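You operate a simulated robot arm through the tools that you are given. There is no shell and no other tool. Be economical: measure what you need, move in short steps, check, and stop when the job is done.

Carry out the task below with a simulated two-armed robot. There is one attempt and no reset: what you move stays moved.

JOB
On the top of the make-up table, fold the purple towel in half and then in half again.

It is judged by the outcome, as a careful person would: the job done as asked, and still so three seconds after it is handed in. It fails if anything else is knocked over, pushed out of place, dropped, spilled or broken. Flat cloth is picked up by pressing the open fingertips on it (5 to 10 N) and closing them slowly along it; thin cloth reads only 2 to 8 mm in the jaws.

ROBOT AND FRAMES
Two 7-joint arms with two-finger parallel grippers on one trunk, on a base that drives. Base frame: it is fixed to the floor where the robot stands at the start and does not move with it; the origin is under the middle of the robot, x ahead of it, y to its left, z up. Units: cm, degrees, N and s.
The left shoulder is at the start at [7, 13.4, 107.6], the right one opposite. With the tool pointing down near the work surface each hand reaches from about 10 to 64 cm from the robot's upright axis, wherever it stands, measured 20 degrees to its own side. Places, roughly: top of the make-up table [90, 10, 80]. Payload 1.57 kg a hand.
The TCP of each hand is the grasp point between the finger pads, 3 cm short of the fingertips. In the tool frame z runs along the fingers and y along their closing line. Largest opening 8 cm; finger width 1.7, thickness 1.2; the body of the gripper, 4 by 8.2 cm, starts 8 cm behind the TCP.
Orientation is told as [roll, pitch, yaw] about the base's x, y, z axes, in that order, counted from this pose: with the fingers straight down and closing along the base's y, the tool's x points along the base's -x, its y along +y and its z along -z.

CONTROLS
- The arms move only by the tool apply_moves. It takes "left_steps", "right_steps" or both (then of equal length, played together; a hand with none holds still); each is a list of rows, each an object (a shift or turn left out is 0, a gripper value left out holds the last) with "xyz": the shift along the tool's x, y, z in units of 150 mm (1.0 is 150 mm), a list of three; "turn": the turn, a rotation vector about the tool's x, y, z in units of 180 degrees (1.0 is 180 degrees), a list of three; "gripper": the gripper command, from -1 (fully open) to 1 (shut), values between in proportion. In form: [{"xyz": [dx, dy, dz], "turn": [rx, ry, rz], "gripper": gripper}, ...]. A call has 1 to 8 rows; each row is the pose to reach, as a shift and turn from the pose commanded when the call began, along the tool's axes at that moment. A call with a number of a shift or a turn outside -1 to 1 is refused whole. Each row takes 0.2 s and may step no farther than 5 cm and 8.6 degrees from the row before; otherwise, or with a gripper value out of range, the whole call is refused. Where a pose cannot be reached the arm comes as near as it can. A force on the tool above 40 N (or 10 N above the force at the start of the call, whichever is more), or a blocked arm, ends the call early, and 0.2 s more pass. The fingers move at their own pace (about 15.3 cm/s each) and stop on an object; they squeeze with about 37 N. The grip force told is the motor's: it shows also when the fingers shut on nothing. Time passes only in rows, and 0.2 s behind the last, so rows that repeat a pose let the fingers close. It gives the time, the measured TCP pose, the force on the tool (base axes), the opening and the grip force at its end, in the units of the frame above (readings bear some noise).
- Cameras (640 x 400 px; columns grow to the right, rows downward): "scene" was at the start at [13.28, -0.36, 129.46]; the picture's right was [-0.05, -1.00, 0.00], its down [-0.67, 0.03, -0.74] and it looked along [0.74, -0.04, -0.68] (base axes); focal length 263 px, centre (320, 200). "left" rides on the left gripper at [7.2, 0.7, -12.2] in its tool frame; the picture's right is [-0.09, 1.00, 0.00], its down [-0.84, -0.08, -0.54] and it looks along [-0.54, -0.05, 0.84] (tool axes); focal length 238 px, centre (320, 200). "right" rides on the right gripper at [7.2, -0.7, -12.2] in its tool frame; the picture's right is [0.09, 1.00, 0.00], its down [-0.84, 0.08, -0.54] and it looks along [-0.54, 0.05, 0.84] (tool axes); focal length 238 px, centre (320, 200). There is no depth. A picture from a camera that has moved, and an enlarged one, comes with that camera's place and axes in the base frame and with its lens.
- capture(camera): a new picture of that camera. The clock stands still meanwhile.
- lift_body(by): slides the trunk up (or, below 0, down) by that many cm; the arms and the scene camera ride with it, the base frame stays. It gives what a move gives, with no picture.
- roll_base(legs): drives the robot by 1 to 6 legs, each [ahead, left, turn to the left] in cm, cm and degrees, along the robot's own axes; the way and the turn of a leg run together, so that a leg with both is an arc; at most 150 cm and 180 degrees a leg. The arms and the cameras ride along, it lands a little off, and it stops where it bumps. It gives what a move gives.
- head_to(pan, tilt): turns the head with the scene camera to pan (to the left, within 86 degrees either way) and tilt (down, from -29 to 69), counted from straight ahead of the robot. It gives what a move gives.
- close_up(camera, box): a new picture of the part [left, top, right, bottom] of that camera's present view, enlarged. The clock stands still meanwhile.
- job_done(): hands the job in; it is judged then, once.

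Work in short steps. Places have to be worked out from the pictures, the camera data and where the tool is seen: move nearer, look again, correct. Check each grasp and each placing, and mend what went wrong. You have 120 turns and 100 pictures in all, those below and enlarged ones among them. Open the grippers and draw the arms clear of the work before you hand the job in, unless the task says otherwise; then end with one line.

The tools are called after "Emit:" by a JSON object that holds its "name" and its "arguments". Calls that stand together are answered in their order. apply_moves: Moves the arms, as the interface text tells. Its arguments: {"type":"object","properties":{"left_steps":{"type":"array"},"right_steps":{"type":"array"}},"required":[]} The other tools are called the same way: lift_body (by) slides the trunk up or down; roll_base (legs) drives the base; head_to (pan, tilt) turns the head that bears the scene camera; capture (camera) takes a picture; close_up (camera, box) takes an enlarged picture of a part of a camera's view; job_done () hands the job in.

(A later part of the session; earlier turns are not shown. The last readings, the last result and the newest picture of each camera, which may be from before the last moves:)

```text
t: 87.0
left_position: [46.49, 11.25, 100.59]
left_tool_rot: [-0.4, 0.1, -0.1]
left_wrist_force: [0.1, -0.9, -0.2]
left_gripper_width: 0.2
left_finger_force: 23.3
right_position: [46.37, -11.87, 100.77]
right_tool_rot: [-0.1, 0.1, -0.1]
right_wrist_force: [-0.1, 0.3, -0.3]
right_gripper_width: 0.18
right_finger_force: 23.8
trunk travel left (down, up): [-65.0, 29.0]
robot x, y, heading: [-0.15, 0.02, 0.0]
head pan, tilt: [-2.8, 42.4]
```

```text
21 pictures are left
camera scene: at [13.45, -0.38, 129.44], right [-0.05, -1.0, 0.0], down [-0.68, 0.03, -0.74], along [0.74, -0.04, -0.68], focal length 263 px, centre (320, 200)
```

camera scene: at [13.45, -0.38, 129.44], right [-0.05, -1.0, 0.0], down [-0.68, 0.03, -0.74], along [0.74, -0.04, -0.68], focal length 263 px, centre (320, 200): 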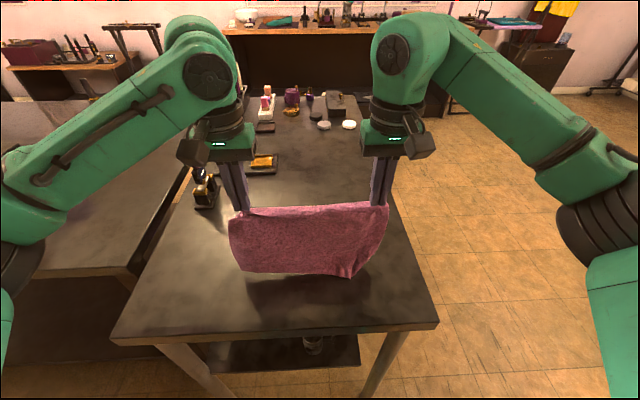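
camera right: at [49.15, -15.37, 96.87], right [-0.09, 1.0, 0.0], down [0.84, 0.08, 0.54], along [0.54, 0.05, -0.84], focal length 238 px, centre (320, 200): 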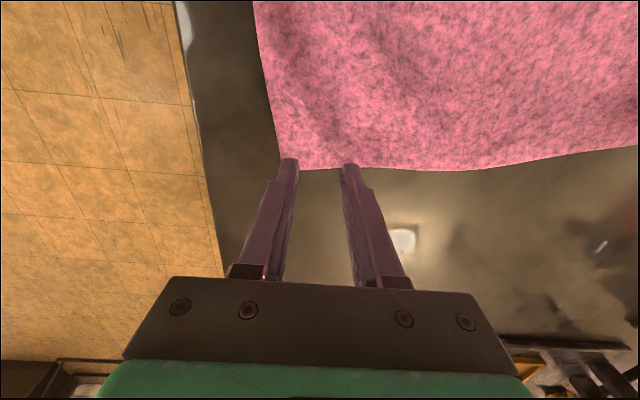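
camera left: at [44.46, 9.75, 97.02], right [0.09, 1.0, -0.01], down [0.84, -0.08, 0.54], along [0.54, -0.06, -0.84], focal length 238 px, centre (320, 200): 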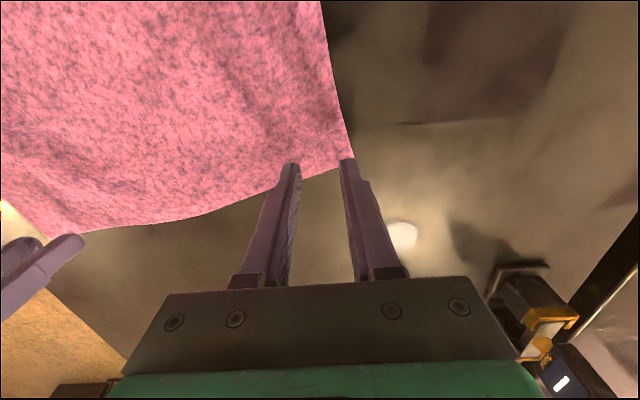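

The held edge suits a natural fold: lay the hanging lower half down moving back (x≈53→41), then bring the held edge forward over it to x≈52. First raise and move forward, and let it settle.

Emit:
{"name": "apply_moves", "arguments": {"left_steps": [{"xyz": [-0.1, 0, -0.15]}, {"xyz": [-0.25, 0, -0.27]}, {"xyz": [-0.4, 0, -0.3]}, {"xyz": [-0.53, 0, -0.3]}, {"xyz": [-0.53, 0, -0.3]}, {"xyz": [-0.53, 0, -0.3]}, {"xyz": [-0.53, 0, -0.3]}, {"xyz": [-0.53, 0, -0.3]}], "right_steps": [{"xyz": [-0.1, 0, -0.15]}, {"xyz": [-0.25, 0, -0.27]}, {"xyz": [-0.4, 0, -0.3]}, {"xyz": [-0.53, 0, -0.3]}, {"xyz": [-0.53, 0, -0.3]}, {"xyz": [-0.53, 0, -0.3]}, {"xyz": [-0.53, 0, -0.3]}, {"xyz": [-0.53, 0, -0.3]}]}}

Emit:
{"name": "capture", "arguments": {"camera": "right"}}

```text
t: 88.8
left_position: [54.21, 11.42, 105.24]
left_tool_rot: [-0.3, 0.0, -0.1]
left_wrist_force: [1.0, -1.6, 0.3]
left_gripper_width: 0.18
left_finger_force: 23.5
right_position: [54.06, -12.01, 105.3]
right_tool_rot: [-0.1, 0.0, -0.1]
right_wrist_force: [0.3, 0.8, -0.1]
right_gripper_width: 0.21
right_finger_force: 23.2
trunk travel left (down, up): [-65.0, 29.0]
robot x, y, heading: [-0.19, 0.46, 0.1]
head pan, tilt: [-2.8, 42.4]
```

```text
20 pictures are left
camera right: at [46.86, -12.65, 117.5], right [-0.09, 1.0, 0.0], down [0.84, 0.08, 0.54], along [0.54, 0.05, -0.84], focal length 238 px, centre (320, 200)
```

right: 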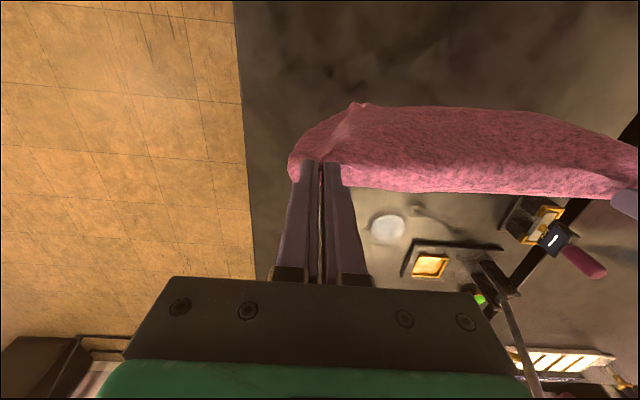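

The towel hangs with its lower edge at about x 52, just off the table. Lay the lower half backward now.

Emit:
{"name": "apply_moves", "arguments": {"left_steps": [{"xyz": [0.04, 0, 0.1]}, {"xyz": [0.13, 0, 0.22]}, {"xyz": [0.25, 0, 0.34]}, {"xyz": [0.38, 0, 0.46]}, {"xyz": [0.52, 0, 0.56]}, {"xyz": [0.66, 0, 0.65]}, {"xyz": [0.8, 0, 0.72]}, {"xyz": [0.85, 0, 0.74]}], "right_steps": [{"xyz": [0.04, 0, 0.1]}, {"xyz": [0.13, 0, 0.22]}, {"xyz": [0.25, 0, 0.34]}, {"xyz": [0.38, 0, 0.46]}, {"xyz": [0.52, 0, 0.56]}, {"xyz": [0.66, 0, 0.65]}, {"xyz": [0.8, 0, 0.72]}, {"xyz": [0.85, 0, 0.74]}]}}

Emit:
{"name": "capture", "arguments": {"camera": "right"}}

Emit:
{"name": "close_up", "arguments": {"camera": "scene", "box": [200, 190, 440, 340]}}

```text
t: 90.6
left_position: [41.3, 11.2, 94.12]
left_tool_rot: [-0.3, 0.0, -0.1]
left_wrist_force: [-0.5, -1.1, -0.5]
left_gripper_width: 0.17
left_finger_force: 23.7
right_position: [41.35, -11.84, 94.21]
right_tool_rot: [0.0, -0.1, -0.1]
right_wrist_force: [0.1, 0.9, -0.1]
right_gripper_width: 0.22
right_finger_force: 23.3
trunk travel left (down, up): [-65.0, 29.0]
robot x, y, heading: [0.01, 0.21, 0.1]
head pan, tilt: [-2.8, 42.4]
```

```text
19 pictures are left
camera right: at [34.15, -12.53, 106.33], right [-0.09, 1.0, 0.0], down [0.84, 0.08, 0.54], along [0.54, 0.05, -0.84], focal length 238 px, centre (320, 200)
```

right: 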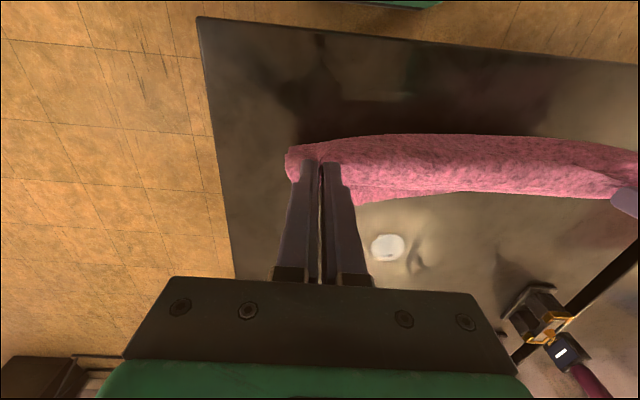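

```text
2.67 times, centred on (320, 265) of scene
camera zoom: at [13.27, -0.36, 129.46], right [-0.05, -1.0, 0.0], down [-0.67, 0.03, -0.74], along [0.74, -0.04, -0.68], focal length 700 px, centre (320, 27)
```

zoom: 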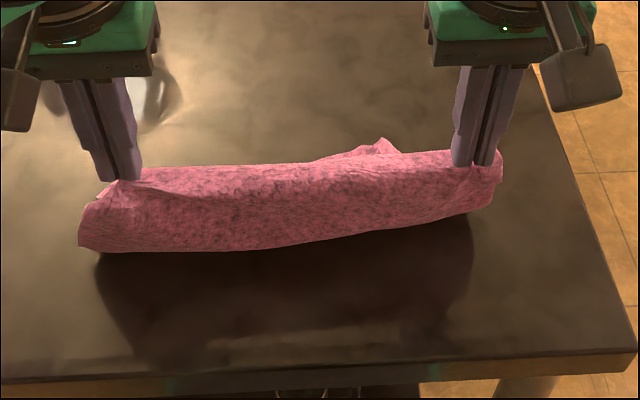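

The lower half is laid; a corner seems to poke up behind. Check with the left camera before folding over.

Emit:
{"name": "capture", "arguments": {"camera": "left"}}

```text
17 pictures are left
camera left: at [34.18, 12.1, 106.29], right [0.09, 1.0, -0.01], down [0.84, -0.07, 0.54], along [0.54, -0.05, -0.84], focal length 238 px, centre (320, 200)
```

left: 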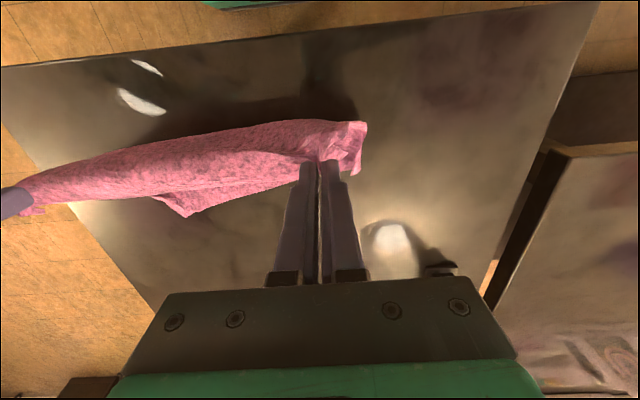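

The lower part is gathered askew. Better: hang the towel over the table's front edge and draw it forward over the edge, which will pull it flat and untucked. Lift and move back first.

Emit:
{"name": "apply_moves", "arguments": {"left_steps": [{"xyz": [0.1, 0, -0.25]}, {"xyz": [0.25, 0.02, -0.5]}, {"xyz": [0.45, 0.04, -0.65]}, {"xyz": [0.65, 0.045, -0.65]}, {"xyz": [0.82, 0.045, -0.55]}, {"xyz": [0.85, 0.045, -0.3]}, {"xyz": [0.85, 0.045, 0.0]}, {"xyz": [0.85, 0.045, 0.25]}], "right_steps": [{"xyz": [0.1, 0, -0.25]}, {"xyz": [0.25, -0.02, -0.5]}, {"xyz": [0.45, -0.04, -0.65]}, {"xyz": [0.65, -0.045, -0.65]}, {"xyz": [0.82, -0.045, -0.55]}, {"xyz": [0.85, -0.045, -0.3]}, {"xyz": [0.85, -0.045, 0.0]}, {"xyz": [0.85, -0.045, 0.25]}]}}

Emit:
{"name": "capture", "arguments": {"camera": "scene"}}

```text
t: 92.4
left_position: [28.84, 11.91, 100.48]
left_tool_rot: [-0.6, 0.1, -0.2]
left_wrist_force: [-0.3, -27.9, -13.1]
left_gripper_width: 0.17
left_finger_force: 23.6
left hand out of reach, approached as far as the arm can: row 6, 7, 8
right_position: [28.65, -12.45, 90.34]
right_tool_rot: [0.2, -0.2, 0.0]
right_wrist_force: [-0.5, 28.6, 13.7]
right_gripper_width: 0.22
right_finger_force: 24.0
trunk travel left (down, up): [-65.0, 29.0]
robot x, y, heading: [-0.18, -0.14, -0.0]
head pan, tilt: [-2.8, 42.4]
```

```text
16 pictures are left
camera scene: at [13.26, -0.38, 129.47], right [-0.05, -1.0, 0.0], down [-0.67, 0.03, -0.74], along [0.74, -0.04, -0.68], focal length 263 px, centre (320, 200)
```

scene: 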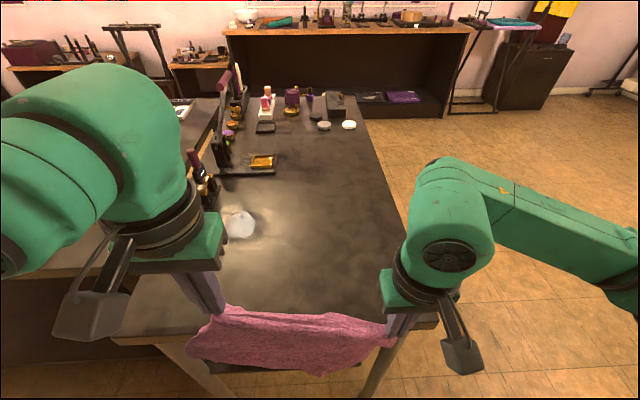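

Left couldn't go that low so close in; the right is lower, tensioning the cloth. Ease up and forward at once, drawing the towel over the front edge.

Emit:
{"name": "apply_moves", "arguments": {"left_steps": [{"xyz": [-0.13, -0.02, -0.27]}, {"xyz": [-0.33, -0.02, -0.27]}, {"xyz": [-0.53, -0.02, -0.13]}, {"xyz": [-0.73, -0.02, 0.0]}, {"xyz": [-0.93, -0.02, 0.1]}], "right_steps": [{"xyz": [-0.13, 0.02, -0.27]}, {"xyz": [-0.33, 0.02, -0.27]}, {"xyz": [-0.53, 0.02, -0.13]}, {"xyz": [-0.73, 0.02, 0.0]}, {"xyz": [-0.93, 0.02, 0.1]}]}}

Emit:
{"name": "apply_moves", "arguments": {"left_steps": [{"xyz": [-0.15, 0, 0.08]}, {"xyz": [-0.3, 0, 0.14]}, {"xyz": [-0.45, 0, 0.2]}, {"xyz": [-0.6, 0, 0.26]}, {"xyz": [-0.75, 0, 0.31]}, {"xyz": [-0.9, 0, 0.33]}], "right_steps": [{"xyz": [-0.15, 0, 0.08]}, {"xyz": [-0.3, 0, 0.14]}, {"xyz": [-0.45, 0, 0.2]}, {"xyz": [-0.6, 0, 0.26]}, {"xyz": [-0.75, 0, 0.31]}, {"xyz": [-0.9, 0, 0.33]}]}}

Emit:
{"name": "capture", "arguments": {"camera": "scene"}}

```text
t: 93.6
left_position: [42.94, 11.54, 98.81]
left_tool_rot: [-0.3, 0.3, 0.0]
left_wrist_force: [1.5, -17.4, -7.3]
left_gripper_width: 0.17
left_finger_force: 22.9
right_position: [42.8, -12.27, 88.72]
right_tool_rot: [0.0, 0.0, 0.0]
right_wrist_force: [-0.3, 18.4, 8.6]
right_gripper_width: 0.21
right_finger_force: 23.8
trunk travel left (down, up): [-65.0, 29.0]
robot x, y, heading: [-0.24, 0.2, -0.1]
head pan, tilt: [-2.8, 42.4]
```

```text
t: 95.0
left_position: [56.31, 11.5, 93.93]
left_tool_rot: [-0.3, 0.2, -0.1]
left_wrist_force: [1.0, -16.9, -8.2]
left_gripper_width: 0.15
left_finger_force: 23.5
right_position: [56.17, -12.12, 83.94]
right_tool_rot: [0.1, 0.1, 0.1]
right_wrist_force: [0.2, 15.6, 6.9]
right_gripper_width: 0.21
right_finger_force: 23.9
trunk travel left (down, up): [-65.0, 29.0]
robot x, y, heading: [0.08, -0.32, 0.1]
head pan, tilt: [-2.8, 42.4]
```

```text
15 pictures are left
camera scene: at [13.41, -0.38, 129.44], right [-0.05, -1.0, 0.0], down [-0.68, 0.03, -0.74], along [0.74, -0.04, -0.68], focal length 263 px, centre (320, 200)
```

scene: 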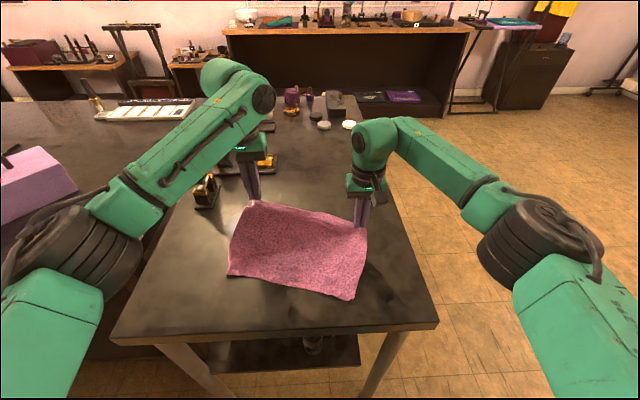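

Now flat and clean; only the left hand is 10 cm higher. Lower the left, and drag both to x≈59.5.

Emit:
{"name": "apply_moves", "arguments": {"left_steps": [{"xyz": [-0.06, 0, 0.26]}, {"xyz": [-0.11, 0, 0.5]}, {"xyz": [-0.16, 0, 0.66]}, {"xyz": [-0.2, 0, 0.66]}, {"xyz": [-0.22, 0, 0.67]}], "right_steps": [{"xyz": [0, 0, 0]}, {"xyz": [0, 0, 0]}, {"xyz": [-0.08, 0, 0]}, {"xyz": [-0.16, 0, 0]}, {"xyz": [-0.22, 0, 0]}]}}

Emit:
{"name": "close_up", "arguments": {"camera": "scene", "box": [200, 190, 440, 340]}}

```text
t: 96.2
left_position: [59.49, 11.58, 83.87]
left_tool_rot: [-0.4, 0.0, 0.1]
left_wrist_force: [-0.2, 0.1, -0.5]
left_gripper_width: 0.15
left_finger_force: 23.8
right_position: [59.47, -12.4, 83.86]
right_tool_rot: [-0.1, 0.0, -0.1]
right_wrist_force: [0.7, 0.0, 0.8]
right_gripper_width: 0.19
right_finger_force: 23.6
trunk travel left (down, up): [-65.0, 29.0]
robot x, y, heading: [0.25, -0.14, 0.1]
head pan, tilt: [-2.8, 42.4]
```

```text
2.67 times, centred on (320, 265) of scene
camera zoom: at [13.28, -0.32, 129.46], right [-0.05, -1.0, 0.0], down [-0.67, 0.03, -0.74], along [0.74, -0.04, -0.68], focal length 700 px, centre (320, 27)
```

zoom: 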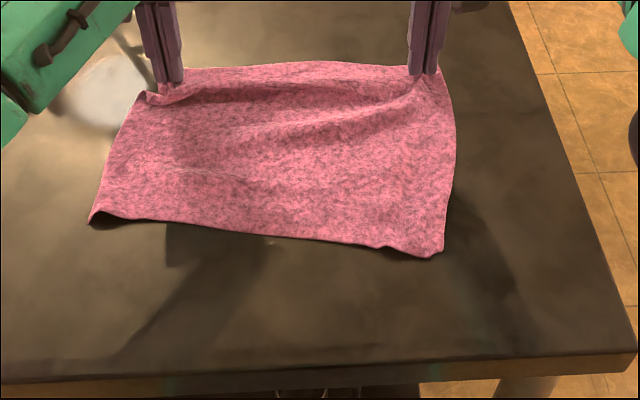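

Flat and clean, with the near edge running from (44.8, 16) to (40.6, -11). Now fold the held far edge back onto it: first lift to vertical above the fold line.

Emit:
{"name": "apply_moves", "arguments": {"left_steps": [{"xyz": [0.03, 0.01, -0.15]}, {"xyz": [0.08, 0.03, -0.3]}, {"xyz": [0.16, 0.05, -0.46]}, {"xyz": [0.2, 0.07, -0.56]}, {"xyz": [0.25, 0.08, -0.64]}], "right_steps": [{"xyz": [0.1, 0.02, -0.15]}, {"xyz": [0.2, 0.04, -0.3]}, {"xyz": [0.33, 0.07, -0.46]}, {"xyz": [0.43, 0.1, -0.56]}, {"xyz": [0.53, 0.12, -0.64]}]}}

Emit:
{"name": "apply_moves", "arguments": {"left_steps": [{"xyz": [0.06, 0.01, 0.02], "turn": [0, 0.0444, 0]}, {"xyz": [0.13, 0.02, 0.05], "turn": [0, 0.0888, 0]}, {"xyz": [0.2, 0.02, 0.1], "turn": [0, 0.1332, 0]}, {"xyz": [0.27, 0.03, 0.16], "turn": [0, 0.1776, 0]}, {"xyz": [0.338, 0.03, 0.227], "turn": [0, 0.222, 0]}], "right_steps": [{"xyz": [0.06, 0.01, 0.02], "turn": [0, 0.0444, 0]}, {"xyz": [0.13, 0.02, 0.05], "turn": [0, 0.0888, 0]}, {"xyz": [0.2, 0.03, 0.1], "turn": [0, 0.1332, 0]}, {"xyz": [0.27, 0.04, 0.16], "turn": [0, 0.1776, 0]}, {"xyz": [0.338, 0.04, 0.227], "turn": [0, 0.222, 0]}]}}

Emit:
{"name": "close_up", "arguments": {"camera": "scene", "box": [200, 170, 440, 320]}}

```text
t: 97.4
left_position: [55.64, 12.79, 93.61]
left_tool_rot: [-0.3, 0.1, -0.1]
left_wrist_force: [-0.7, 0.4, 0.1]
left_gripper_width: 0.14
left_finger_force: 23.8
right_position: [51.47, -10.45, 93.43]
right_tool_rot: [-0.2, -0.1, -0.2]
right_wrist_force: [0.7, 0.2, -0.2]
right_gripper_width: 0.19
right_finger_force: 23.5
trunk travel left (down, up): [-65.0, 29.0]
robot x, y, heading: [-0.08, 0.23, 0.0]
head pan, tilt: [-2.8, 42.4]
```

```text
t: 98.6
left_position: [48.45, 12.48, 90.91]
left_tool_rot: [-0.3, 35.7, -0.6]
left_wrist_force: [-0.6, -0.5, 0.5]
left_gripper_width: 0.17
left_finger_force: 23.5
left hand out of reach, approached as far as the arm can: row 4, 5
right_position: [45.73, -9.89, 90.06]
right_tool_rot: [0.2, 39.1, 0.1]
right_wrist_force: [0.5, -0.6, -0.2]
right_gripper_width: 0.17
right_finger_force: 23.4
right hand out of reach, approached as far as the arm can: row 5
trunk travel left (down, up): [-65.0, 29.0]
robot x, y, heading: [0.17, -0.04, 0.2]
head pan, tilt: [-2.8, 42.4]
```

```text
2.67 times, centred on (320, 245) of scene
camera zoom: at [13.31, -0.42, 129.46], right [-0.05, -1.0, 0.0], down [-0.67, 0.03, -0.74], along [0.74, -0.04, -0.68], focal length 700 px, centre (320, 80)
```

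zoom: 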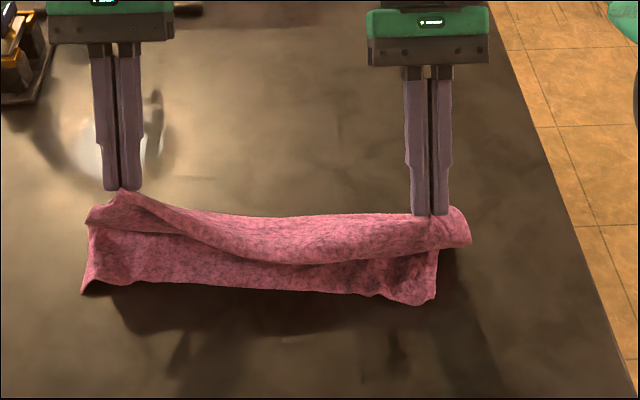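

Tilt reaches ~37°, the upper layer is over the lower. Lower both to ~4 cm above the table, spreading slightly, and release.

Emit:
{"name": "apply_moves", "arguments": {"left_steps": [{"xyz": [-0.05, 0.03, 0.12]}, {"xyz": [-0.107, 0.05, 0.253]}], "right_steps": [{"xyz": [-0.05, -0.03, 0.12]}, {"xyz": [-0.107, -0.05, 0.253]}]}}

Emit:
{"name": "close_up", "arguments": {"camera": "scene", "box": [200, 170, 440, 320]}}

```text
t: 99.2
left_position: [47.5, 13.17, 86.75]
left_tool_rot: [-0.3, 35.7, -0.6]
left_wrist_force: [-1.2, -0.9, -1.2]
left_gripper_width: 0.19
left_finger_force: 23.3
right_position: [44.58, -10.68, 85.99]
right_tool_rot: [0.0, 39.9, -0.1]
right_wrist_force: [-0.1, 0.4, -0.1]
right_gripper_width: 0.19
right_finger_force: 23.3
trunk travel left (down, up): [-65.0, 29.0]
robot x, y, heading: [-0.21, -0.07, 0.4]
head pan, tilt: [-2.8, 42.4]
```

```text
2.67 times, centred on (320, 245) of scene
camera zoom: at [13.34, -0.41, 129.46], right [-0.05, -1.0, 0.0], down [-0.67, 0.03, -0.74], along [0.74, -0.04, -0.68], focal length 700 px, centre (320, 80)
```

zoom: 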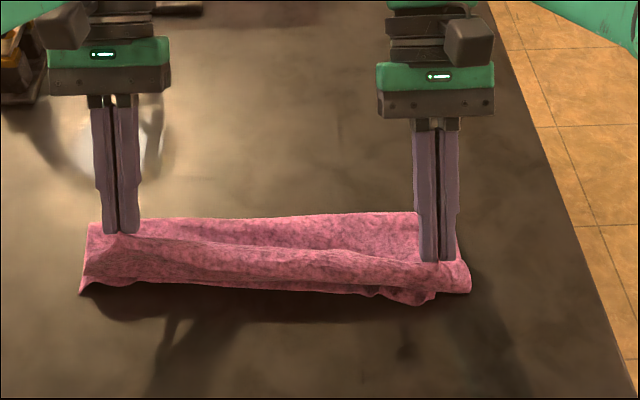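

The hands overran the fold circle, so the top layer would be too long with a big curl. I reverse: raise, untilt, and lay the far edge out again, to redo the arc tighter.

Emit:
{"name": "apply_moves", "arguments": {"left_steps": [{"xyz": [-0.017, 0, -0.124], "turn": [0, -0.0397, 0]}, {"xyz": [-0.034, 0, -0.248], "turn": [0, -0.0793, 0]}, {"xyz": [-0.052, 0, -0.372], "turn": [0, -0.119, 0]}, {"xyz": [-0.069, 0, -0.496], "turn": [0, -0.1587, 0]}, {"xyz": [-0.086, 0, -0.62], "turn": [0, -0.198, 0]}], "right_steps": [{"xyz": [-0.001, 0, -0.131], "turn": [0, -0.0443, 0]}, {"xyz": [-0.003, 0, -0.263], "turn": [0, -0.0887, 0]}, {"xyz": [-0.004, 0, -0.394], "turn": [0, -0.133, 0]}, {"xyz": [-0.006, 0, -0.526], "turn": [0, -0.1773, 0]}, {"xyz": [-0.007, 0, -0.657], "turn": [0, -0.2217, 0]}]}}

Emit:
{"name": "apply_moves", "arguments": {"left_steps": [{"xyz": [-0.13, 0, 0.13]}, {"xyz": [-0.26, 0, 0.35]}, {"xyz": [-0.34, 0, 0.55]}, {"xyz": [-0.38, 0, 0.64]}, {"xyz": [-0.42, 0, 0.65]}], "right_steps": [{"xyz": [-0.17, 0, 0.13]}, {"xyz": [-0.34, 0, 0.35]}, {"xyz": [-0.46, 0, 0.55]}, {"xyz": [-0.54, 0, 0.64]}, {"xyz": [-0.58, 0, 0.65]}]}}

Emit:
{"name": "close_up", "arguments": {"camera": "scene", "box": [200, 190, 440, 340]}}

```text
t: 100.4
left_position: [54.01, 13.23, 93.59]
left_tool_rot: [-0.2, 0.0, -0.4]
left_wrist_force: [0.3, -0.9, -0.2]
left_gripper_width: 0.16
left_finger_force: 23.5
right_position: [50.79, -10.66, 93.68]
right_tool_rot: [0.0, -0.1, -0.1]
right_wrist_force: [0.5, 0.7, -0.4]
right_gripper_width: 0.19
right_finger_force: 23.4
trunk travel left (down, up): [-65.0, 29.0]
robot x, y, heading: [0.14, -0.06, 0.0]
head pan, tilt: [-2.8, 42.4]
```

```text
t: 101.6
left_position: [60.41, 13.11, 83.71]
left_tool_rot: [-0.2, 0.0, -0.4]
left_wrist_force: [-0.1, -0.5, 0.3]
left_gripper_width: 0.15
left_finger_force: 23.5
right_position: [59.56, -10.95, 83.88]
right_tool_rot: [0.0, 0.0, -0.1]
right_wrist_force: [-0.3, 1.0, 0.2]
right_gripper_width: 0.19
right_finger_force: 23.7
trunk travel left (down, up): [-65.0, 29.0]
robot x, y, heading: [-0.18, -0.04, -0.1]
head pan, tilt: [-2.8, 42.4]
```

```text
2.67 times, centred on (320, 265) of scene
camera zoom: at [13.27, -0.37, 129.46], right [-0.05, -1.0, 0.0], down [-0.67, 0.03, -0.74], along [0.74, -0.04, -0.68], focal length 700 px, centre (320, 27)
```

zoom: 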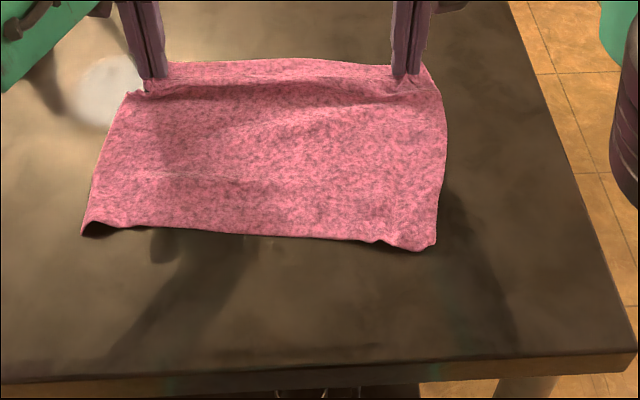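

Flat again; near edge now (43.5, 16) to (41.1, -11). Redo the fold arc with a 9.5 cm radius about the mid-line and 30° tilt.

Emit:
{"name": "apply_moves", "arguments": {"left_steps": [{"xyz": [0.06, 0, -0.287]}, {"xyz": [0.193, 0.01, -0.487]}, {"xyz": [0.4, 0.02, -0.587]}], "right_steps": [{"xyz": [0.07, 0, -0.273]}, {"xyz": [0.27, 0, -0.473]}, {"xyz": [0.497, 0, -0.573]}]}}

Emit:
{"name": "apply_moves", "arguments": {"left_steps": [{"xyz": [0.087, 0, 0.013], "turn": [0, 0.0417, 0]}, {"xyz": [0.173, 0, 0.047], "turn": [0, 0.0833, 0]}, {"xyz": [0.25, 0, 0.107], "turn": [0, 0.125, 0]}, {"xyz": [0.327, 0, 0.193], "turn": [0, 0.1667, 0]}, {"xyz": [0.407, 0, 0.28], "turn": [0, 0.1667, 0]}, {"xyz": [0.46, 0, 0.36], "turn": [0, 0.1667, 0]}, {"xyz": [0.5, 0, 0.447], "turn": [0, 0.1667, 0]}, {"xyz": [0.52, 0, 0.52], "turn": [0, 0.1667, 0]}], "right_steps": [{"xyz": [0.087, 0, 0.013], "turn": [0, 0.0417, 0]}, {"xyz": [0.173, 0, 0.047], "turn": [0, 0.0833, 0]}, {"xyz": [0.25, 0, 0.107], "turn": [0, 0.125, 0]}, {"xyz": [0.327, 0, 0.193], "turn": [0, 0.1667, 0]}, {"xyz": [0.407, 0, 0.28], "turn": [0, 0.1667, 0]}, {"xyz": [0.46, 0, 0.36], "turn": [0, 0.1667, 0]}, {"xyz": [0.5, 0, 0.447], "turn": [0, 0.1667, 0]}, {"xyz": [0.52, 0, 0.52], "turn": [0, 0.1667, 0]}]}}

Emit:
{"name": "close_up", "arguments": {"camera": "scene", "box": [200, 180, 440, 330]}}

```text
t: 102.4
left_position: [54.23, 13.75, 92.85]
left_tool_rot: [-0.2, -0.2, -0.3]
left_wrist_force: [-0.6, -2.1, 0.2]
left_gripper_width: 0.17
left_finger_force: 23.6
right_position: [51.91, -10.72, 92.71]
right_tool_rot: [-0.1, -0.1, -0.2]
right_wrist_force: [-0.1, 2.3, 0.3]
right_gripper_width: 0.21
right_finger_force: 23.9
trunk travel left (down, up): [-65.0, 29.0]
robot x, y, heading: [-0.11, 0.0, -0.1]
head pan, tilt: [-2.8, 42.4]
```

```text
t: 104.2
left_position: [46.58, 13.6, 85.01]
left_tool_rot: [-0.2, 30.0, -0.7]
left_wrist_force: [0.3, -1.3, 0.0]
left_gripper_width: 0.16
left_finger_force: 23.2
right_position: [44.33, -10.62, 84.55]
right_tool_rot: [-0.1, 30.0, -0.1]
right_wrist_force: [0.8, 1.1, 0.1]
right_gripper_width: 0.18
right_finger_force: 23.5
trunk travel left (down, up): [-65.0, 29.0]
robot x, y, heading: [0.46, 0.32, 0.1]
head pan, tilt: [-2.8, 42.4]
```

```text
2.67 times, centred on (320, 255) of scene
camera zoom: at [13.28, -0.36, 129.46], right [-0.05, -1.0, 0.0], down [-0.67, 0.03, -0.74], along [0.74, -0.04, -0.68], focal length 700 px, centre (320, 53)
```

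zoom: 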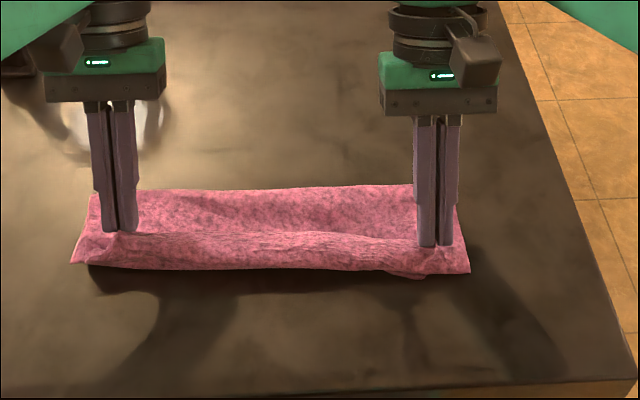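

The layers lie well, but the held edge has a 3 cm curl. Pull both hands gently back until taut to draw out the curl.

Emit:
{"name": "apply_moves", "arguments": {"left_steps": [{"xyz": [0.07, 0, 0.06]}, {"xyz": [0.14, 0, 0.12]}, {"xyz": [0.207, 0, 0.174]}], "right_steps": [{"xyz": [0.07, 0, 0.06]}, {"xyz": [0.14, 0, 0.12]}, {"xyz": [0.207, 0, 0.174]}]}}

Emit:
{"name": "close_up", "arguments": {"camera": "scene", "box": [200, 180, 440, 330]}}

```text
t: 105.0
left_position: [42.51, 13.52, 84.22]
left_tool_rot: [-0.2, 30.0, -0.5]
left_wrist_force: [0.9, -2.3, -0.2]
left_gripper_width: 0.13
left_finger_force: 23.1
right_position: [40.22, -10.87, 83.9]
right_tool_rot: [-0.2, 29.9, -0.2]
right_wrist_force: [-0.5, 2.3, 0.4]
right_gripper_width: 0.21
right_finger_force: 23.7
trunk travel left (down, up): [-65.0, 29.0]
robot x, y, heading: [0.04, -0.22, -0.1]
head pan, tilt: [-2.8, 42.4]
```

```text
2.67 times, centred on (320, 255) of scene
camera zoom: at [13.21, -0.36, 129.47], right [-0.05, -1.0, 0.0], down [-0.67, 0.03, -0.74], along [0.74, -0.04, -0.67], focal length 700 px, centre (320, 53)
```

zoom: 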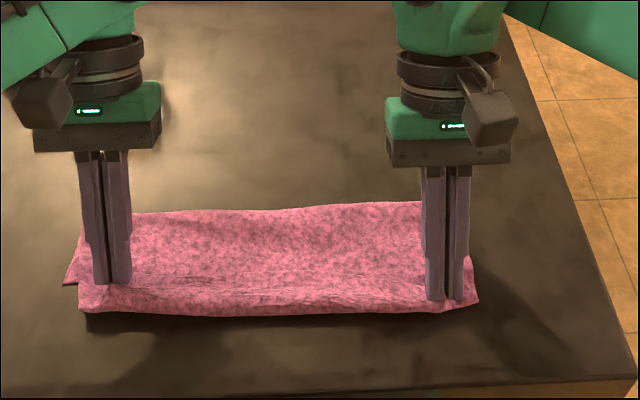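

The curl is drawn nearly flat. Check from the right wrist camera how the far fold lies.

Emit:
{"name": "capture", "arguments": {"camera": "right"}}

```text
8 pictures are left
camera right: at [40.08, -11.46, 98.08], right [-0.08, 1.0, 0.05], down [1.0, 0.07, 0.05], along [0.05, 0.05, -1.0], focal length 238 px, centre (320, 200)
```

right: 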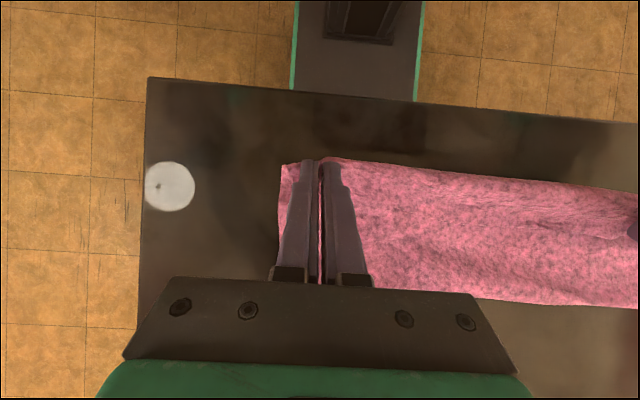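

From above the folded strip spans x≈38–48.4, so the halves nearly match. Release and withdraw upward.

Emit:
{"name": "apply_moves", "arguments": {"left_steps": [{"gripper": 0.6}, {"gripper": 0.3}, {"gripper": 0.3}, {"xyz": [0, 0, -0.1]}, {"xyz": [0, 0, -0.3]}, {"xyz": [0, 0, -0.55]}, {"xyz": [0, 0, -0.8]}], "right_steps": [{"gripper": 0.6}, {"gripper": 0.3}, {"gripper": 0.3}, {"xyz": [0, 0, -0.1]}, {"xyz": [0, 0, -0.3]}, {"xyz": [0, 0, -0.55]}, {"xyz": [0, 0, -0.8]}]}}

Emit:
{"name": "apply_moves", "arguments": {"left_steps": [{"turn": [0, -0.0417, 0]}, {"turn": [0, -0.0833, 0]}, {"turn": [0, -0.125, 0]}, {"turn": [0, -0.1667, 0]}, {"xyz": [0, 0.15, 0], "turn": [0, -0.1667, 0]}, {"xyz": [0, 0.35, 0], "turn": [0, -0.1667, 0]}], "right_steps": [{"turn": [0, -0.0417, 0]}, {"turn": [0, -0.0833, 0]}, {"turn": [0, -0.125, 0]}, {"turn": [0, -0.1667, 0]}, {"xyz": [0, -0.15, 0], "turn": [0, -0.1667, 0]}, {"xyz": [0, -0.35, 0], "turn": [0, -0.1667, 0]}]}}

Emit:
{"name": "close_up", "arguments": {"camera": "scene", "box": [200, 190, 440, 340]}}

```text
t: 106.6
left_position: [48.36, 13.5, 94.51]
left_tool_rot: [-0.2, 29.9, -0.5]
left_wrist_force: [-0.2, -0.2, -0.1]
left_gripper_width: 2.78
left_finger_force: 0.1
right_position: [46.35, -10.74, 94.35]
right_tool_rot: [0.1, 29.9, 0.0]
right_wrist_force: [0.4, 0.4, 0.5]
right_gripper_width: 2.78
right_finger_force: 0.0
trunk travel left (down, up): [-65.0, 29.0]
robot x, y, heading: [-0.21, -0.12, -0.0]
head pan, tilt: [-2.8, 42.4]
```

```text
t: 108.0
left_position: [48.46, 19.18, 94.64]
left_tool_rot: [-0.1, -0.1, -0.3]
left_wrist_force: [0.1, 0.6, -0.2]
left_gripper_width: 2.85
left_finger_force: 0.1
right_position: [46.19, -15.94, 94.27]
right_tool_rot: [-0.1, -0.1, 0.0]
right_wrist_force: [-0.1, -1.0, -0.5]
right_gripper_width: 2.82
right_finger_force: 0.0
trunk travel left (down, up): [-65.0, 29.0]
robot x, y, heading: [0.18, 0.13, 0.1]
head pan, tilt: [-2.8, 42.4]
```

```text
2.67 times, centred on (320, 265) of scene
camera zoom: at [13.2, -0.37, 129.47], right [-0.05, -1.0, 0.0], down [-0.67, 0.03, -0.74], along [0.74, -0.04, -0.67], focal length 700 px, centre (320, 27)
```

zoom: 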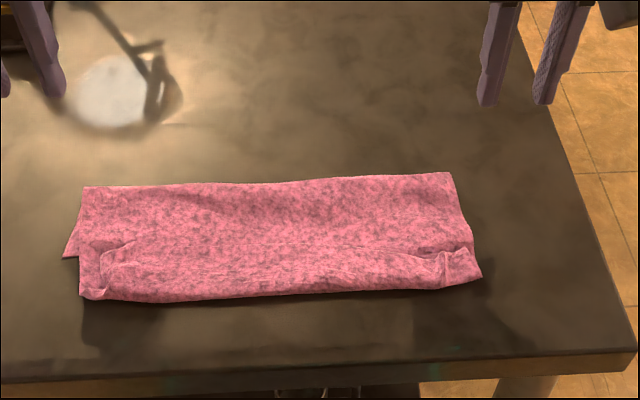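

Excellent: now a neat half-folded strip, x≈38–48, y≈-13.7 to 17. For the second fold I'll carry the right end over to the left end with the right hand, yawed -90° (closing along x). Turn it in the air and park the left hand out of the way.

Emit:
{"name": "apply_moves", "arguments": {"left_steps": [{"xyz": [0, 0.1, -0.1]}, {"xyz": [0, 0.25, -0.25]}, {"xyz": [0, 0.4, -0.4]}, {"xyz": [0, 0.55, -0.55]}, {"xyz": [0, 0.7, -0.7]}, {"xyz": [0, 0.7, -0.7]}], "right_steps": [{"turn": [0, 0, 0.0455]}, {"turn": [0, 0, 0.091]}, {"turn": [0, 0, 0.1365]}, {"turn": [0, 0, 0.182]}, {"turn": [0, 0, 0.2275]}, {"turn": [0, 0, 0.273]}]}}

Emit:
{"name": "apply_moves", "arguments": {"right_steps": [{"turn": [0, 0, 0.0455]}, {"turn": [0, 0, 0.091]}, {"turn": [0, 0, 0.1365]}, {"turn": [0, 0, 0.182]}, {"turn": [0, 0, 0.227]}]}}

```text
t: 109.4
left_position: [48.76, 29.45, 105.02]
left_tool_rot: [-0.3, 0.0, -0.4]
left_wrist_force: [0.0, 0.3, 0.1]
left_gripper_width: 2.78
left_finger_force: 0.0
right_position: [46.37, -16.0, 94.27]
right_tool_rot: [-0.2, 0.0, -49.5]
right_wrist_force: [0.2, 0.3, -0.7]
right_gripper_width: 2.78
right_finger_force: 0.1
trunk travel left (down, up): [-65.0, 29.0]
robot x, y, heading: [0.23, -0.1, -0.2]
head pan, tilt: [-2.8, 42.4]
```

```text
t: 110.6
left_position: [48.6, 29.41, 105.01]
left_tool_rot: [-0.2, 0.0, -0.5]
left_wrist_force: [-1.2, 0.0, -0.5]
left_gripper_width: 2.82
left_finger_force: 0.0
right_position: [46.27, -15.99, 94.28]
right_tool_rot: [0.0, -0.1, -90.3]
right_wrist_force: [0.8, 0.2, 0.3]
right_gripper_width: 2.79
right_finger_force: 0.0
trunk travel left (down, up): [-65.0, 29.0]
robot x, y, heading: [0.32, 0.11, 0.1]
head pan, tilt: [-2.8, 42.4]
```

Yaw -90° reached. Dry-run in the air: check the right hand can reach y≈+14 with a 30° tilt.

Emit:
{"name": "apply_moves", "arguments": {"right_steps": [{"xyz": [0.25, -0.04, 0]}, {"xyz": [0.5, -0.08, 0]}, {"xyz": [0.75, -0.12, 0]}, {"xyz": [1.0, -0.15, 0]}]}}

Emit:
{"name": "apply_moves", "arguments": {"right_steps": [{"xyz": [0.25, 0, 0.0], "turn": [0, 0.0417, 0]}, {"xyz": [0.5, 0, 0.1], "turn": [0, 0.0833, 0]}, {"xyz": [0.75, 0, 0.2], "turn": [0, 0.125, 0]}, {"xyz": [1.0, 0, 0.3], "turn": [0, 0.1667, 0]}]}}

```text
t: 111.6
left_position: [48.63, 29.55, 105.02]
left_tool_rot: [-0.3, 0.0, -0.5]
left_wrist_force: [0.7, -0.5, 0.3]
left_gripper_width: 2.84
left_finger_force: 0.0
right_position: [44.12, -0.8, 94.22]
right_tool_rot: [0.0, -0.2, -90.1]
right_wrist_force: [1.2, 0.3, -0.1]
right_gripper_width: 2.82
right_finger_force: 0.1
trunk travel left (down, up): [-65.0, 29.0]
robot x, y, heading: [0.02, 0.15, 0.0]
head pan, tilt: [-2.8, 42.4]
```

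```text
t: 112.6
left_position: [48.63, 29.36, 104.97]
left_tool_rot: [-0.2, 0.1, -0.4]
left_wrist_force: [-0.2, -0.7, 0.0]
left_gripper_width: 2.79
left_finger_force: 0.1
right_position: [44.22, 14.0, 89.69]
right_tool_rot: [0.0, 30.0, -90.0]
right_wrist_force: [-0.1, 0.2, 0.5]
right_gripper_width: 2.78
right_finger_force: 0.0
trunk travel left (down, up): [-65.0, 29.0]
robot x, y, heading: [0.17, 0.12, 0.0]
head pan, tilt: [-2.8, 42.4]
```

Reachable. Return to above the right end at (44, -12.6).

Emit:
{"name": "apply_moves", "arguments": {"right_steps": [{"xyz": [-0.179, 0, -0.19], "turn": [0, -0.0417, 0]}, {"xyz": [-0.358, 0, -0.38], "turn": [0, -0.0833, 0]}, {"xyz": [-0.537, 0, -0.57], "turn": [0, -0.125, 0]}, {"xyz": [-0.716, 0, -0.76], "turn": [0, -0.1667, 0]}]}}

Emit:
{"name": "apply_moves", "arguments": {"right_steps": [{"xyz": [-0.26, 0, 0.0], "gripper": 0.2}, {"xyz": [-0.52, 0, 0.1]}, {"xyz": [-0.773, 0, 0.3]}, {"xyz": [-0.773, 0, 0.5]}, {"xyz": [-0.773, 0, 0.62]}]}}

Emit:
{"name": "close_up", "arguments": {"camera": "right", "box": [160, 40, 480, 240]}}

```text
t: 113.6
left_position: [48.78, 29.43, 105.06]
left_tool_rot: [-0.2, 0.0, -0.5]
left_wrist_force: [0.8, 0.2, 0.5]
left_gripper_width: 2.78
left_finger_force: 0.0
right_position: [43.96, -1.08, 94.26]
right_tool_rot: [0.0, -0.2, -90.1]
right_wrist_force: [0.0, 0.0, -0.3]
right_gripper_width: 2.78
right_finger_force: 0.1
trunk travel left (down, up): [-65.0, 29.0]
robot x, y, heading: [-0.2, 0.21, 0.1]
head pan, tilt: [-2.8, 42.4]
```

```text
t: 114.8
left_position: [48.64, 29.44, 105.02]
left_tool_rot: [-0.1, 0.0, -0.5]
left_wrist_force: [-0.1, 0.1, -0.5]
left_gripper_width: 2.8
left_finger_force: 0.1
right_position: [44.01, -12.64, 85.04]
right_tool_rot: [0.0, -0.2, -90.1]
right_wrist_force: [0.6, 0.6, 0.4]
right_gripper_width: 3.2
right_finger_force: 0.1
trunk travel left (down, up): [-65.0, 29.0]
robot x, y, heading: [-0.26, -0.1, -0.1]
head pan, tilt: [-2.8, 42.4]
```

```text
2.00 times, centred on (320, 140) of right
camera zoom: at [43.42, -5.49, 97.2], right [1.0, 0.09, 0.0], down [0.08, -0.84, 0.54], along [0.05, -0.54, -0.84], focal length 477 px, centre (320, 320)
```

zoom: 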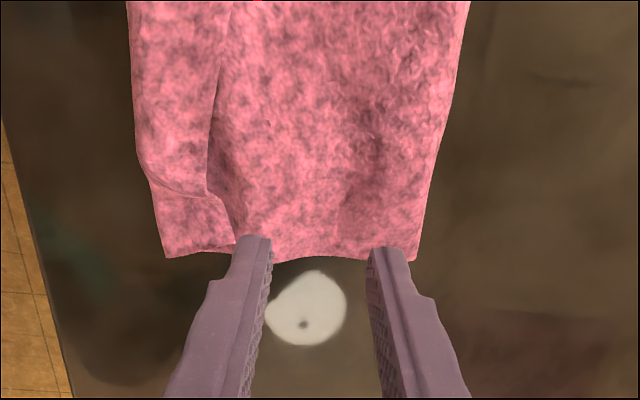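

The end edge is at y≈-13.4, fingers right on it. Move 0.3 cm in and press down.

Emit:
{"name": "apply_moves", "arguments": {"right_steps": [{"xyz": [0.025, 0, 0.05]}, {"xyz": [0.025, 0, 0.09]}, {"xyz": [0.025, 0, 0.105]}, {"xyz": [0.025, 0, 0.115]}, {"xyz": [0.025, 0, 0.122]}]}}

```text
t: 116.0
left_position: [48.51, 29.48, 105.05]
left_tool_rot: [-0.1, 0.1, -0.6]
left_wrist_force: [0.4, -0.6, 0.0]
left_gripper_width: 2.8
left_finger_force: 0.1
right_position: [43.99, -12.12, 83.14]
right_tool_rot: [0.1, 0.0, -90.1]
right_wrist_force: [0.6, -0.9, 4.3]
right_gripper_width: 3.2
right_finger_force: 0.7
trunk travel left (down, up): [-65.0, 29.0]
robot x, y, heading: [0.12, -0.22, 0.0]
head pan, tilt: [-2.8, 42.4]
```

4 N; press to roughly 15–20 N so both layers are taken, and close slowly.

Emit:
{"name": "apply_moves", "arguments": {"right_steps": [{"xyz": [0, 0, 0.012], "gripper": 0.2}, {"xyz": [0, 0, 0.012], "gripper": 0.25}, {"xyz": [0, 0, 0.012], "gripper": 0.3}, {"xyz": [0, 0, 0.012], "gripper": 0.35}, {"xyz": [0, 0, 0.012], "gripper": 0.4}, {"xyz": [0, 0, 0.012], "gripper": 0.45}, {"xyz": [0, 0, 0.011], "gripper": 0.5}, {"xyz": [0, 0, 0.011], "gripper": 0.55}]}}

Emit:
{"name": "apply_moves", "arguments": {"right_steps": [{"gripper": 0.6}, {"gripper": 0.65}, {"gripper": 0.7}, {"gripper": 0.76}, {"gripper": 0.82}, {"gripper": 0.88}, {"gripper": 0.95}, {"gripper": 1.0}]}}

```text
t: 117.8
left_position: [48.38, 29.52, 105.15]
left_tool_rot: [-0.1, -0.1, -0.6]
left_wrist_force: [0.3, 0.7, 0.1]
left_gripper_width: 2.81
left_finger_force: 0.0
right_position: [43.87, -12.1, 83.26]
right_tool_rot: [0.2, 0.0, -90.1]
right_wrist_force: [0.4, 0.3, 20.8]
right_gripper_width: 1.74
right_finger_force: 0.1
trunk travel left (down, up): [-65.0, 29.0]
robot x, y, heading: [0.08, -0.14, -0.2]
head pan, tilt: [-2.8, 42.4]
```

```text
t: 119.6
left_position: [48.36, 29.58, 105.14]
left_tool_rot: [-0.2, -0.2, -0.5]
left_wrist_force: [-0.4, 0.4, -1.2]
left_gripper_width: 2.8
left_finger_force: 0.1
right_position: [43.79, -12.22, 83.32]
right_tool_rot: [0.2, -0.1, -90.1]
right_wrist_force: [0.0, 0.6, 24.9]
right_gripper_width: 0.31
right_finger_force: 24.1
trunk travel left (down, up): [-65.0, 29.0]
robot x, y, heading: [-0.29, -0.11, 0.1]
head pan, tilt: [-2.8, 42.4]
```

3.1 mm in the jaws – likely both layers. Lift 4 cm and check.

Emit:
{"name": "apply_moves", "arguments": {"right_steps": [{"xyz": [0, 0, -0.1]}, {"xyz": [0.05, 0, -0.2]}, {"xyz": [0.1, 0, -0.3]}]}}

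Emit:
{"name": "close_up", "arguments": {"camera": "scene", "box": [200, 190, 440, 340]}}

```text
t: 120.4
left_position: [48.75, 29.52, 105.02]
left_tool_rot: [-0.2, -0.1, -0.5]
left_wrist_force: [0.1, 0.1, 0.1]
left_gripper_width: 2.8
left_finger_force: 0.0
right_position: [44.11, -10.69, 87.4]
right_tool_rot: [-0.1, -0.1, -90.2]
right_wrist_force: [-0.7, -0.4, -0.6]
right_gripper_width: 0.28
right_finger_force: 24.1
trunk travel left (down, up): [-65.0, 29.0]
robot x, y, heading: [0.18, 0.27, -0.1]
head pan, tilt: [-2.8, 42.4]
```

```text
2.67 times, centred on (320, 265) of scene
camera zoom: at [13.31, -0.34, 129.45], right [-0.05, -1.0, 0.0], down [-0.67, 0.03, -0.74], along [0.74, -0.04, -0.68], focal length 700 px, centre (320, 27)
```

zoom: 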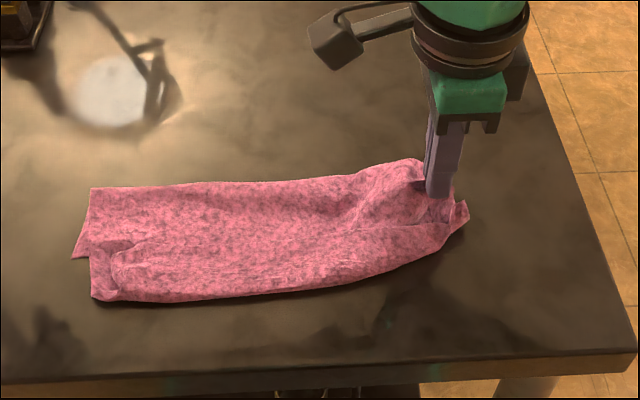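

Both layers come up. Carry the end over in an arc to the left, tilting 30°, ending with a gentle taut pull at y≈16.

Emit:
{"name": "apply_moves", "arguments": {"right_steps": [{"xyz": [0.147, 0, -0.207]}, {"xyz": [0.347, 0, -0.387]}, {"xyz": [0.58, 0, -0.507]}, {"xyz": [0.82, 0, -0.54]}]}}

Emit:
{"name": "apply_moves", "arguments": {"right_steps": [{"xyz": [0.213, 0, 0.033], "turn": [0, 0.0417, 0]}, {"xyz": [0.42, 0, 0.16], "turn": [0, 0.0833, 0]}, {"xyz": [0.577, 0, 0.34], "turn": [0, 0.125, 0]}, {"xyz": [0.66, 0, 0.527], "turn": [0, 0.1667, 0]}, {"xyz": [0.727, 0, 0.673], "turn": [0, 0.1667, 0]}, {"xyz": [0.807, 0, 0.733], "turn": [0, 0.1667, 0]}]}}

Emit:
{"name": "close_up", "arguments": {"camera": "scene", "box": [180, 190, 420, 340]}}

```text
t: 121.4
left_position: [48.7, 29.6, 104.96]
left_tool_rot: [-0.3, 0.0, -0.5]
left_wrist_force: [0.3, 0.0, 0.2]
left_gripper_width: 2.78
left_finger_force: 0.0
right_position: [44.12, 1.76, 95.47]
right_tool_rot: [-0.1, -0.2, -90.1]
right_wrist_force: [0.0, 0.1, 0.2]
right_gripper_width: 0.28
right_finger_force: 23.3
trunk travel left (down, up): [-65.0, 29.0]
robot x, y, heading: [0.19, 0.04, 0.1]
head pan, tilt: [-2.8, 42.4]
```

```text
t: 122.8
left_position: [48.78, 29.46, 105.1]
left_tool_rot: [-0.2, 0.0, -0.6]
left_wrist_force: [-1.0, -0.1, 0.4]
left_gripper_width: 2.81
left_finger_force: 0.1
right_position: [44.18, 13.75, 84.51]
right_tool_rot: [0.0, 29.8, -90.0]
right_wrist_force: [-0.4, -0.4, -0.4]
right_gripper_width: 0.25
right_finger_force: 24.0
trunk travel left (down, up): [-65.0, 29.0]
robot x, y, heading: [-0.01, 0.07, -0.1]
head pan, tilt: [-2.8, 42.4]
```

```text
2.67 times, centred on (300, 265) of scene
camera zoom: at [13.28, -0.31, 129.46], right [-0.05, -1.0, 0.0], down [-0.67, 0.03, -0.74], along [0.74, -0.04, -0.68], focal length 700 px, centre (373, 27)
```

zoom: 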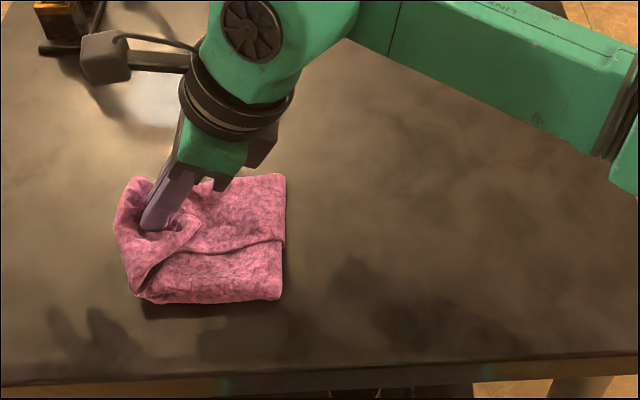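

Second fold is nearly in place, with a small curl at the held end. As before, pull gently taut by 3.5 cm, then release and withdraw.

Emit:
{"name": "apply_moves", "arguments": {"right_steps": [{"xyz": [0.063, 0, 0.047]}, {"xyz": [0.126, 0, 0.094]}, {"xyz": [0.189, 0, 0.14]}, {"xyz": [0.189, 0, 0.14]}]}}

Emit:
{"name": "apply_moves", "arguments": {"right_steps": [{"gripper": 0.6}, {"gripper": 0.3}, {"gripper": 0.3}, {"xyz": [0, 0, -0.1]}, {"xyz": [0, 0, -0.3]}, {"xyz": [0, 0, -0.55]}, {"xyz": [0, 0, -0.8]}]}}

Emit:
{"name": "apply_moves", "arguments": {"right_steps": [{"xyz": [-0.15, 0, -0.1]}, {"xyz": [-0.35, 0, -0.2]}, {"xyz": [-0.6, 0, -0.3]}, {"xyz": [-0.85, 0, -0.4]}]}}

Emit:
{"name": "close_up", "arguments": {"camera": "scene", "box": [180, 190, 420, 340]}}

```text
t: 123.8
left_position: [48.67, 29.4, 104.8]
left_tool_rot: [-0.2, 0.0, -0.5]
left_wrist_force: [-0.1, -0.4, 0.0]
left_gripper_width: 2.79
left_finger_force: 0.0
right_position: [44.18, 17.26, 84.12]
right_tool_rot: [0.0, 30.1, -90.1]
right_wrist_force: [-0.8, 0.4, -0.3]
right_gripper_width: 0.28
right_finger_force: 23.8
trunk travel left (down, up): [-65.0, 29.0]
robot x, y, heading: [-0.29, -0.15, 0.2]
head pan, tilt: [-2.8, 42.4]
```

```text
t: 125.4
left_position: [48.7, 29.35, 105.02]
left_tool_rot: [-0.2, 0.1, -0.4]
left_wrist_force: [-0.2, -1.0, 0.3]
left_gripper_width: 2.81
left_finger_force: 0.0
right_position: [44.0, 11.31, 94.72]
right_tool_rot: [-0.1, 30.0, -90.0]
right_wrist_force: [0.2, 0.1, 0.9]
right_gripper_width: 2.79
right_finger_force: 0.2
trunk travel left (down, up): [-65.0, 29.0]
robot x, y, heading: [-0.08, 0.03, -0.0]
head pan, tilt: [-2.8, 42.4]
```

```text
t: 126.4
left_position: [48.61, 29.34, 105.15]
left_tool_rot: [-0.1, 0.1, -0.6]
left_wrist_force: [0.9, 0.7, 1.2]
left_gripper_width: 2.81
left_finger_force: 0.0
right_position: [44.06, -2.95, 93.43]
right_tool_rot: [-0.1, 30.0, -90.1]
right_wrist_force: [-1.0, -0.2, -0.5]
right_gripper_width: 2.81
right_finger_force: 0.0
trunk travel left (down, up): [-65.0, 29.0]
robot x, y, heading: [-0.12, 0.1, -0.1]
head pan, tilt: [-2.8, 42.4]
```

```text
2.67 times, centred on (300, 265) of scene
camera zoom: at [13.22, -0.56, 129.47], right [-0.05, -1.0, 0.0], down [-0.67, 0.03, -0.74], along [0.74, -0.03, -0.67], focal length 700 px, centre (373, 27)
```

zoom: 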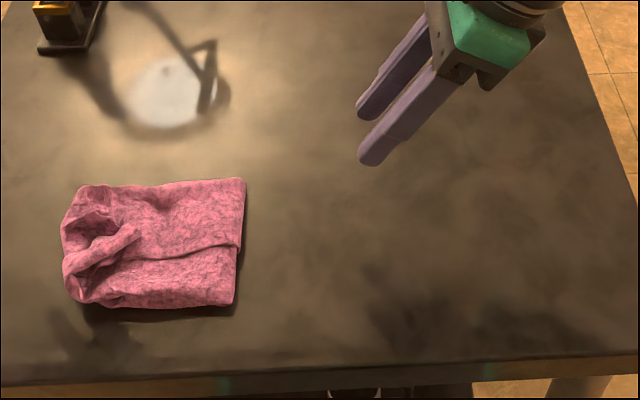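

The pull dragged the pack and left the carried end curled. I realise the tilt was the wrong way round; the remedy is to unfold this step, and fold the left end over to the right instead (fingers then lean away from the motion). First re-enter along the same path and regrip the raised ridge.

Emit:
{"name": "apply_moves", "arguments": {"right_steps": [{"xyz": [0.25, 0, 0.1]}, {"xyz": [0.5, 0, 0.2]}, {"xyz": [0.7, 0, 0.3]}, {"xyz": [0.85, 0, 0.4]}]}}

Emit:
{"name": "apply_moves", "arguments": {"right_steps": [{"xyz": [0, 0, 0.25]}, {"xyz": [0, 0, 0.5]}, {"xyz": [0, 0, 0.7]}, {"xyz": [0, 0, 0.81]}, {"xyz": [0, 0, 0.81], "gripper": 0.6}, {"xyz": [0, 0, 0.81], "gripper": 0.8}, {"xyz": [0, 0, 0.81], "gripper": 1.0}, {"xyz": [0, 0, 0.81], "gripper": 1.0}]}}

```text
t: 127.4
left_position: [48.72, 29.43, 105.05]
left_tool_rot: [-0.2, 0.1, -0.5]
left_wrist_force: [0.5, 0.1, 0.7]
left_gripper_width: 2.81
left_finger_force: 0.0
right_position: [44.19, 11.43, 94.52]
right_tool_rot: [-0.1, 29.9, -90.2]
right_wrist_force: [0.5, 0.7, 0.9]
right_gripper_width: 2.8
right_finger_force: 0.2
trunk travel left (down, up): [-65.0, 29.0]
robot x, y, heading: [-0.2, -0.29, -0.1]
head pan, tilt: [-2.8, 42.4]
```

```text
t: 129.2
left_position: [48.75, 29.46, 105.11]
left_tool_rot: [-0.2, 0.0, -0.5]
left_wrist_force: [-0.6, -0.7, 0.5]
left_gripper_width: 2.81
left_finger_force: 0.2
right_position: [44.06, 17.3, 84.11]
right_tool_rot: [0.0, 30.0, -90.1]
right_wrist_force: [0.3, 0.8, 0.3]
right_gripper_width: 0.19
right_finger_force: 23.5
trunk travel left (down, up): [-65.0, 29.0]
robot x, y, heading: [0.15, -0.18, -0.0]
head pan, tilt: [-2.8, 42.4]
```

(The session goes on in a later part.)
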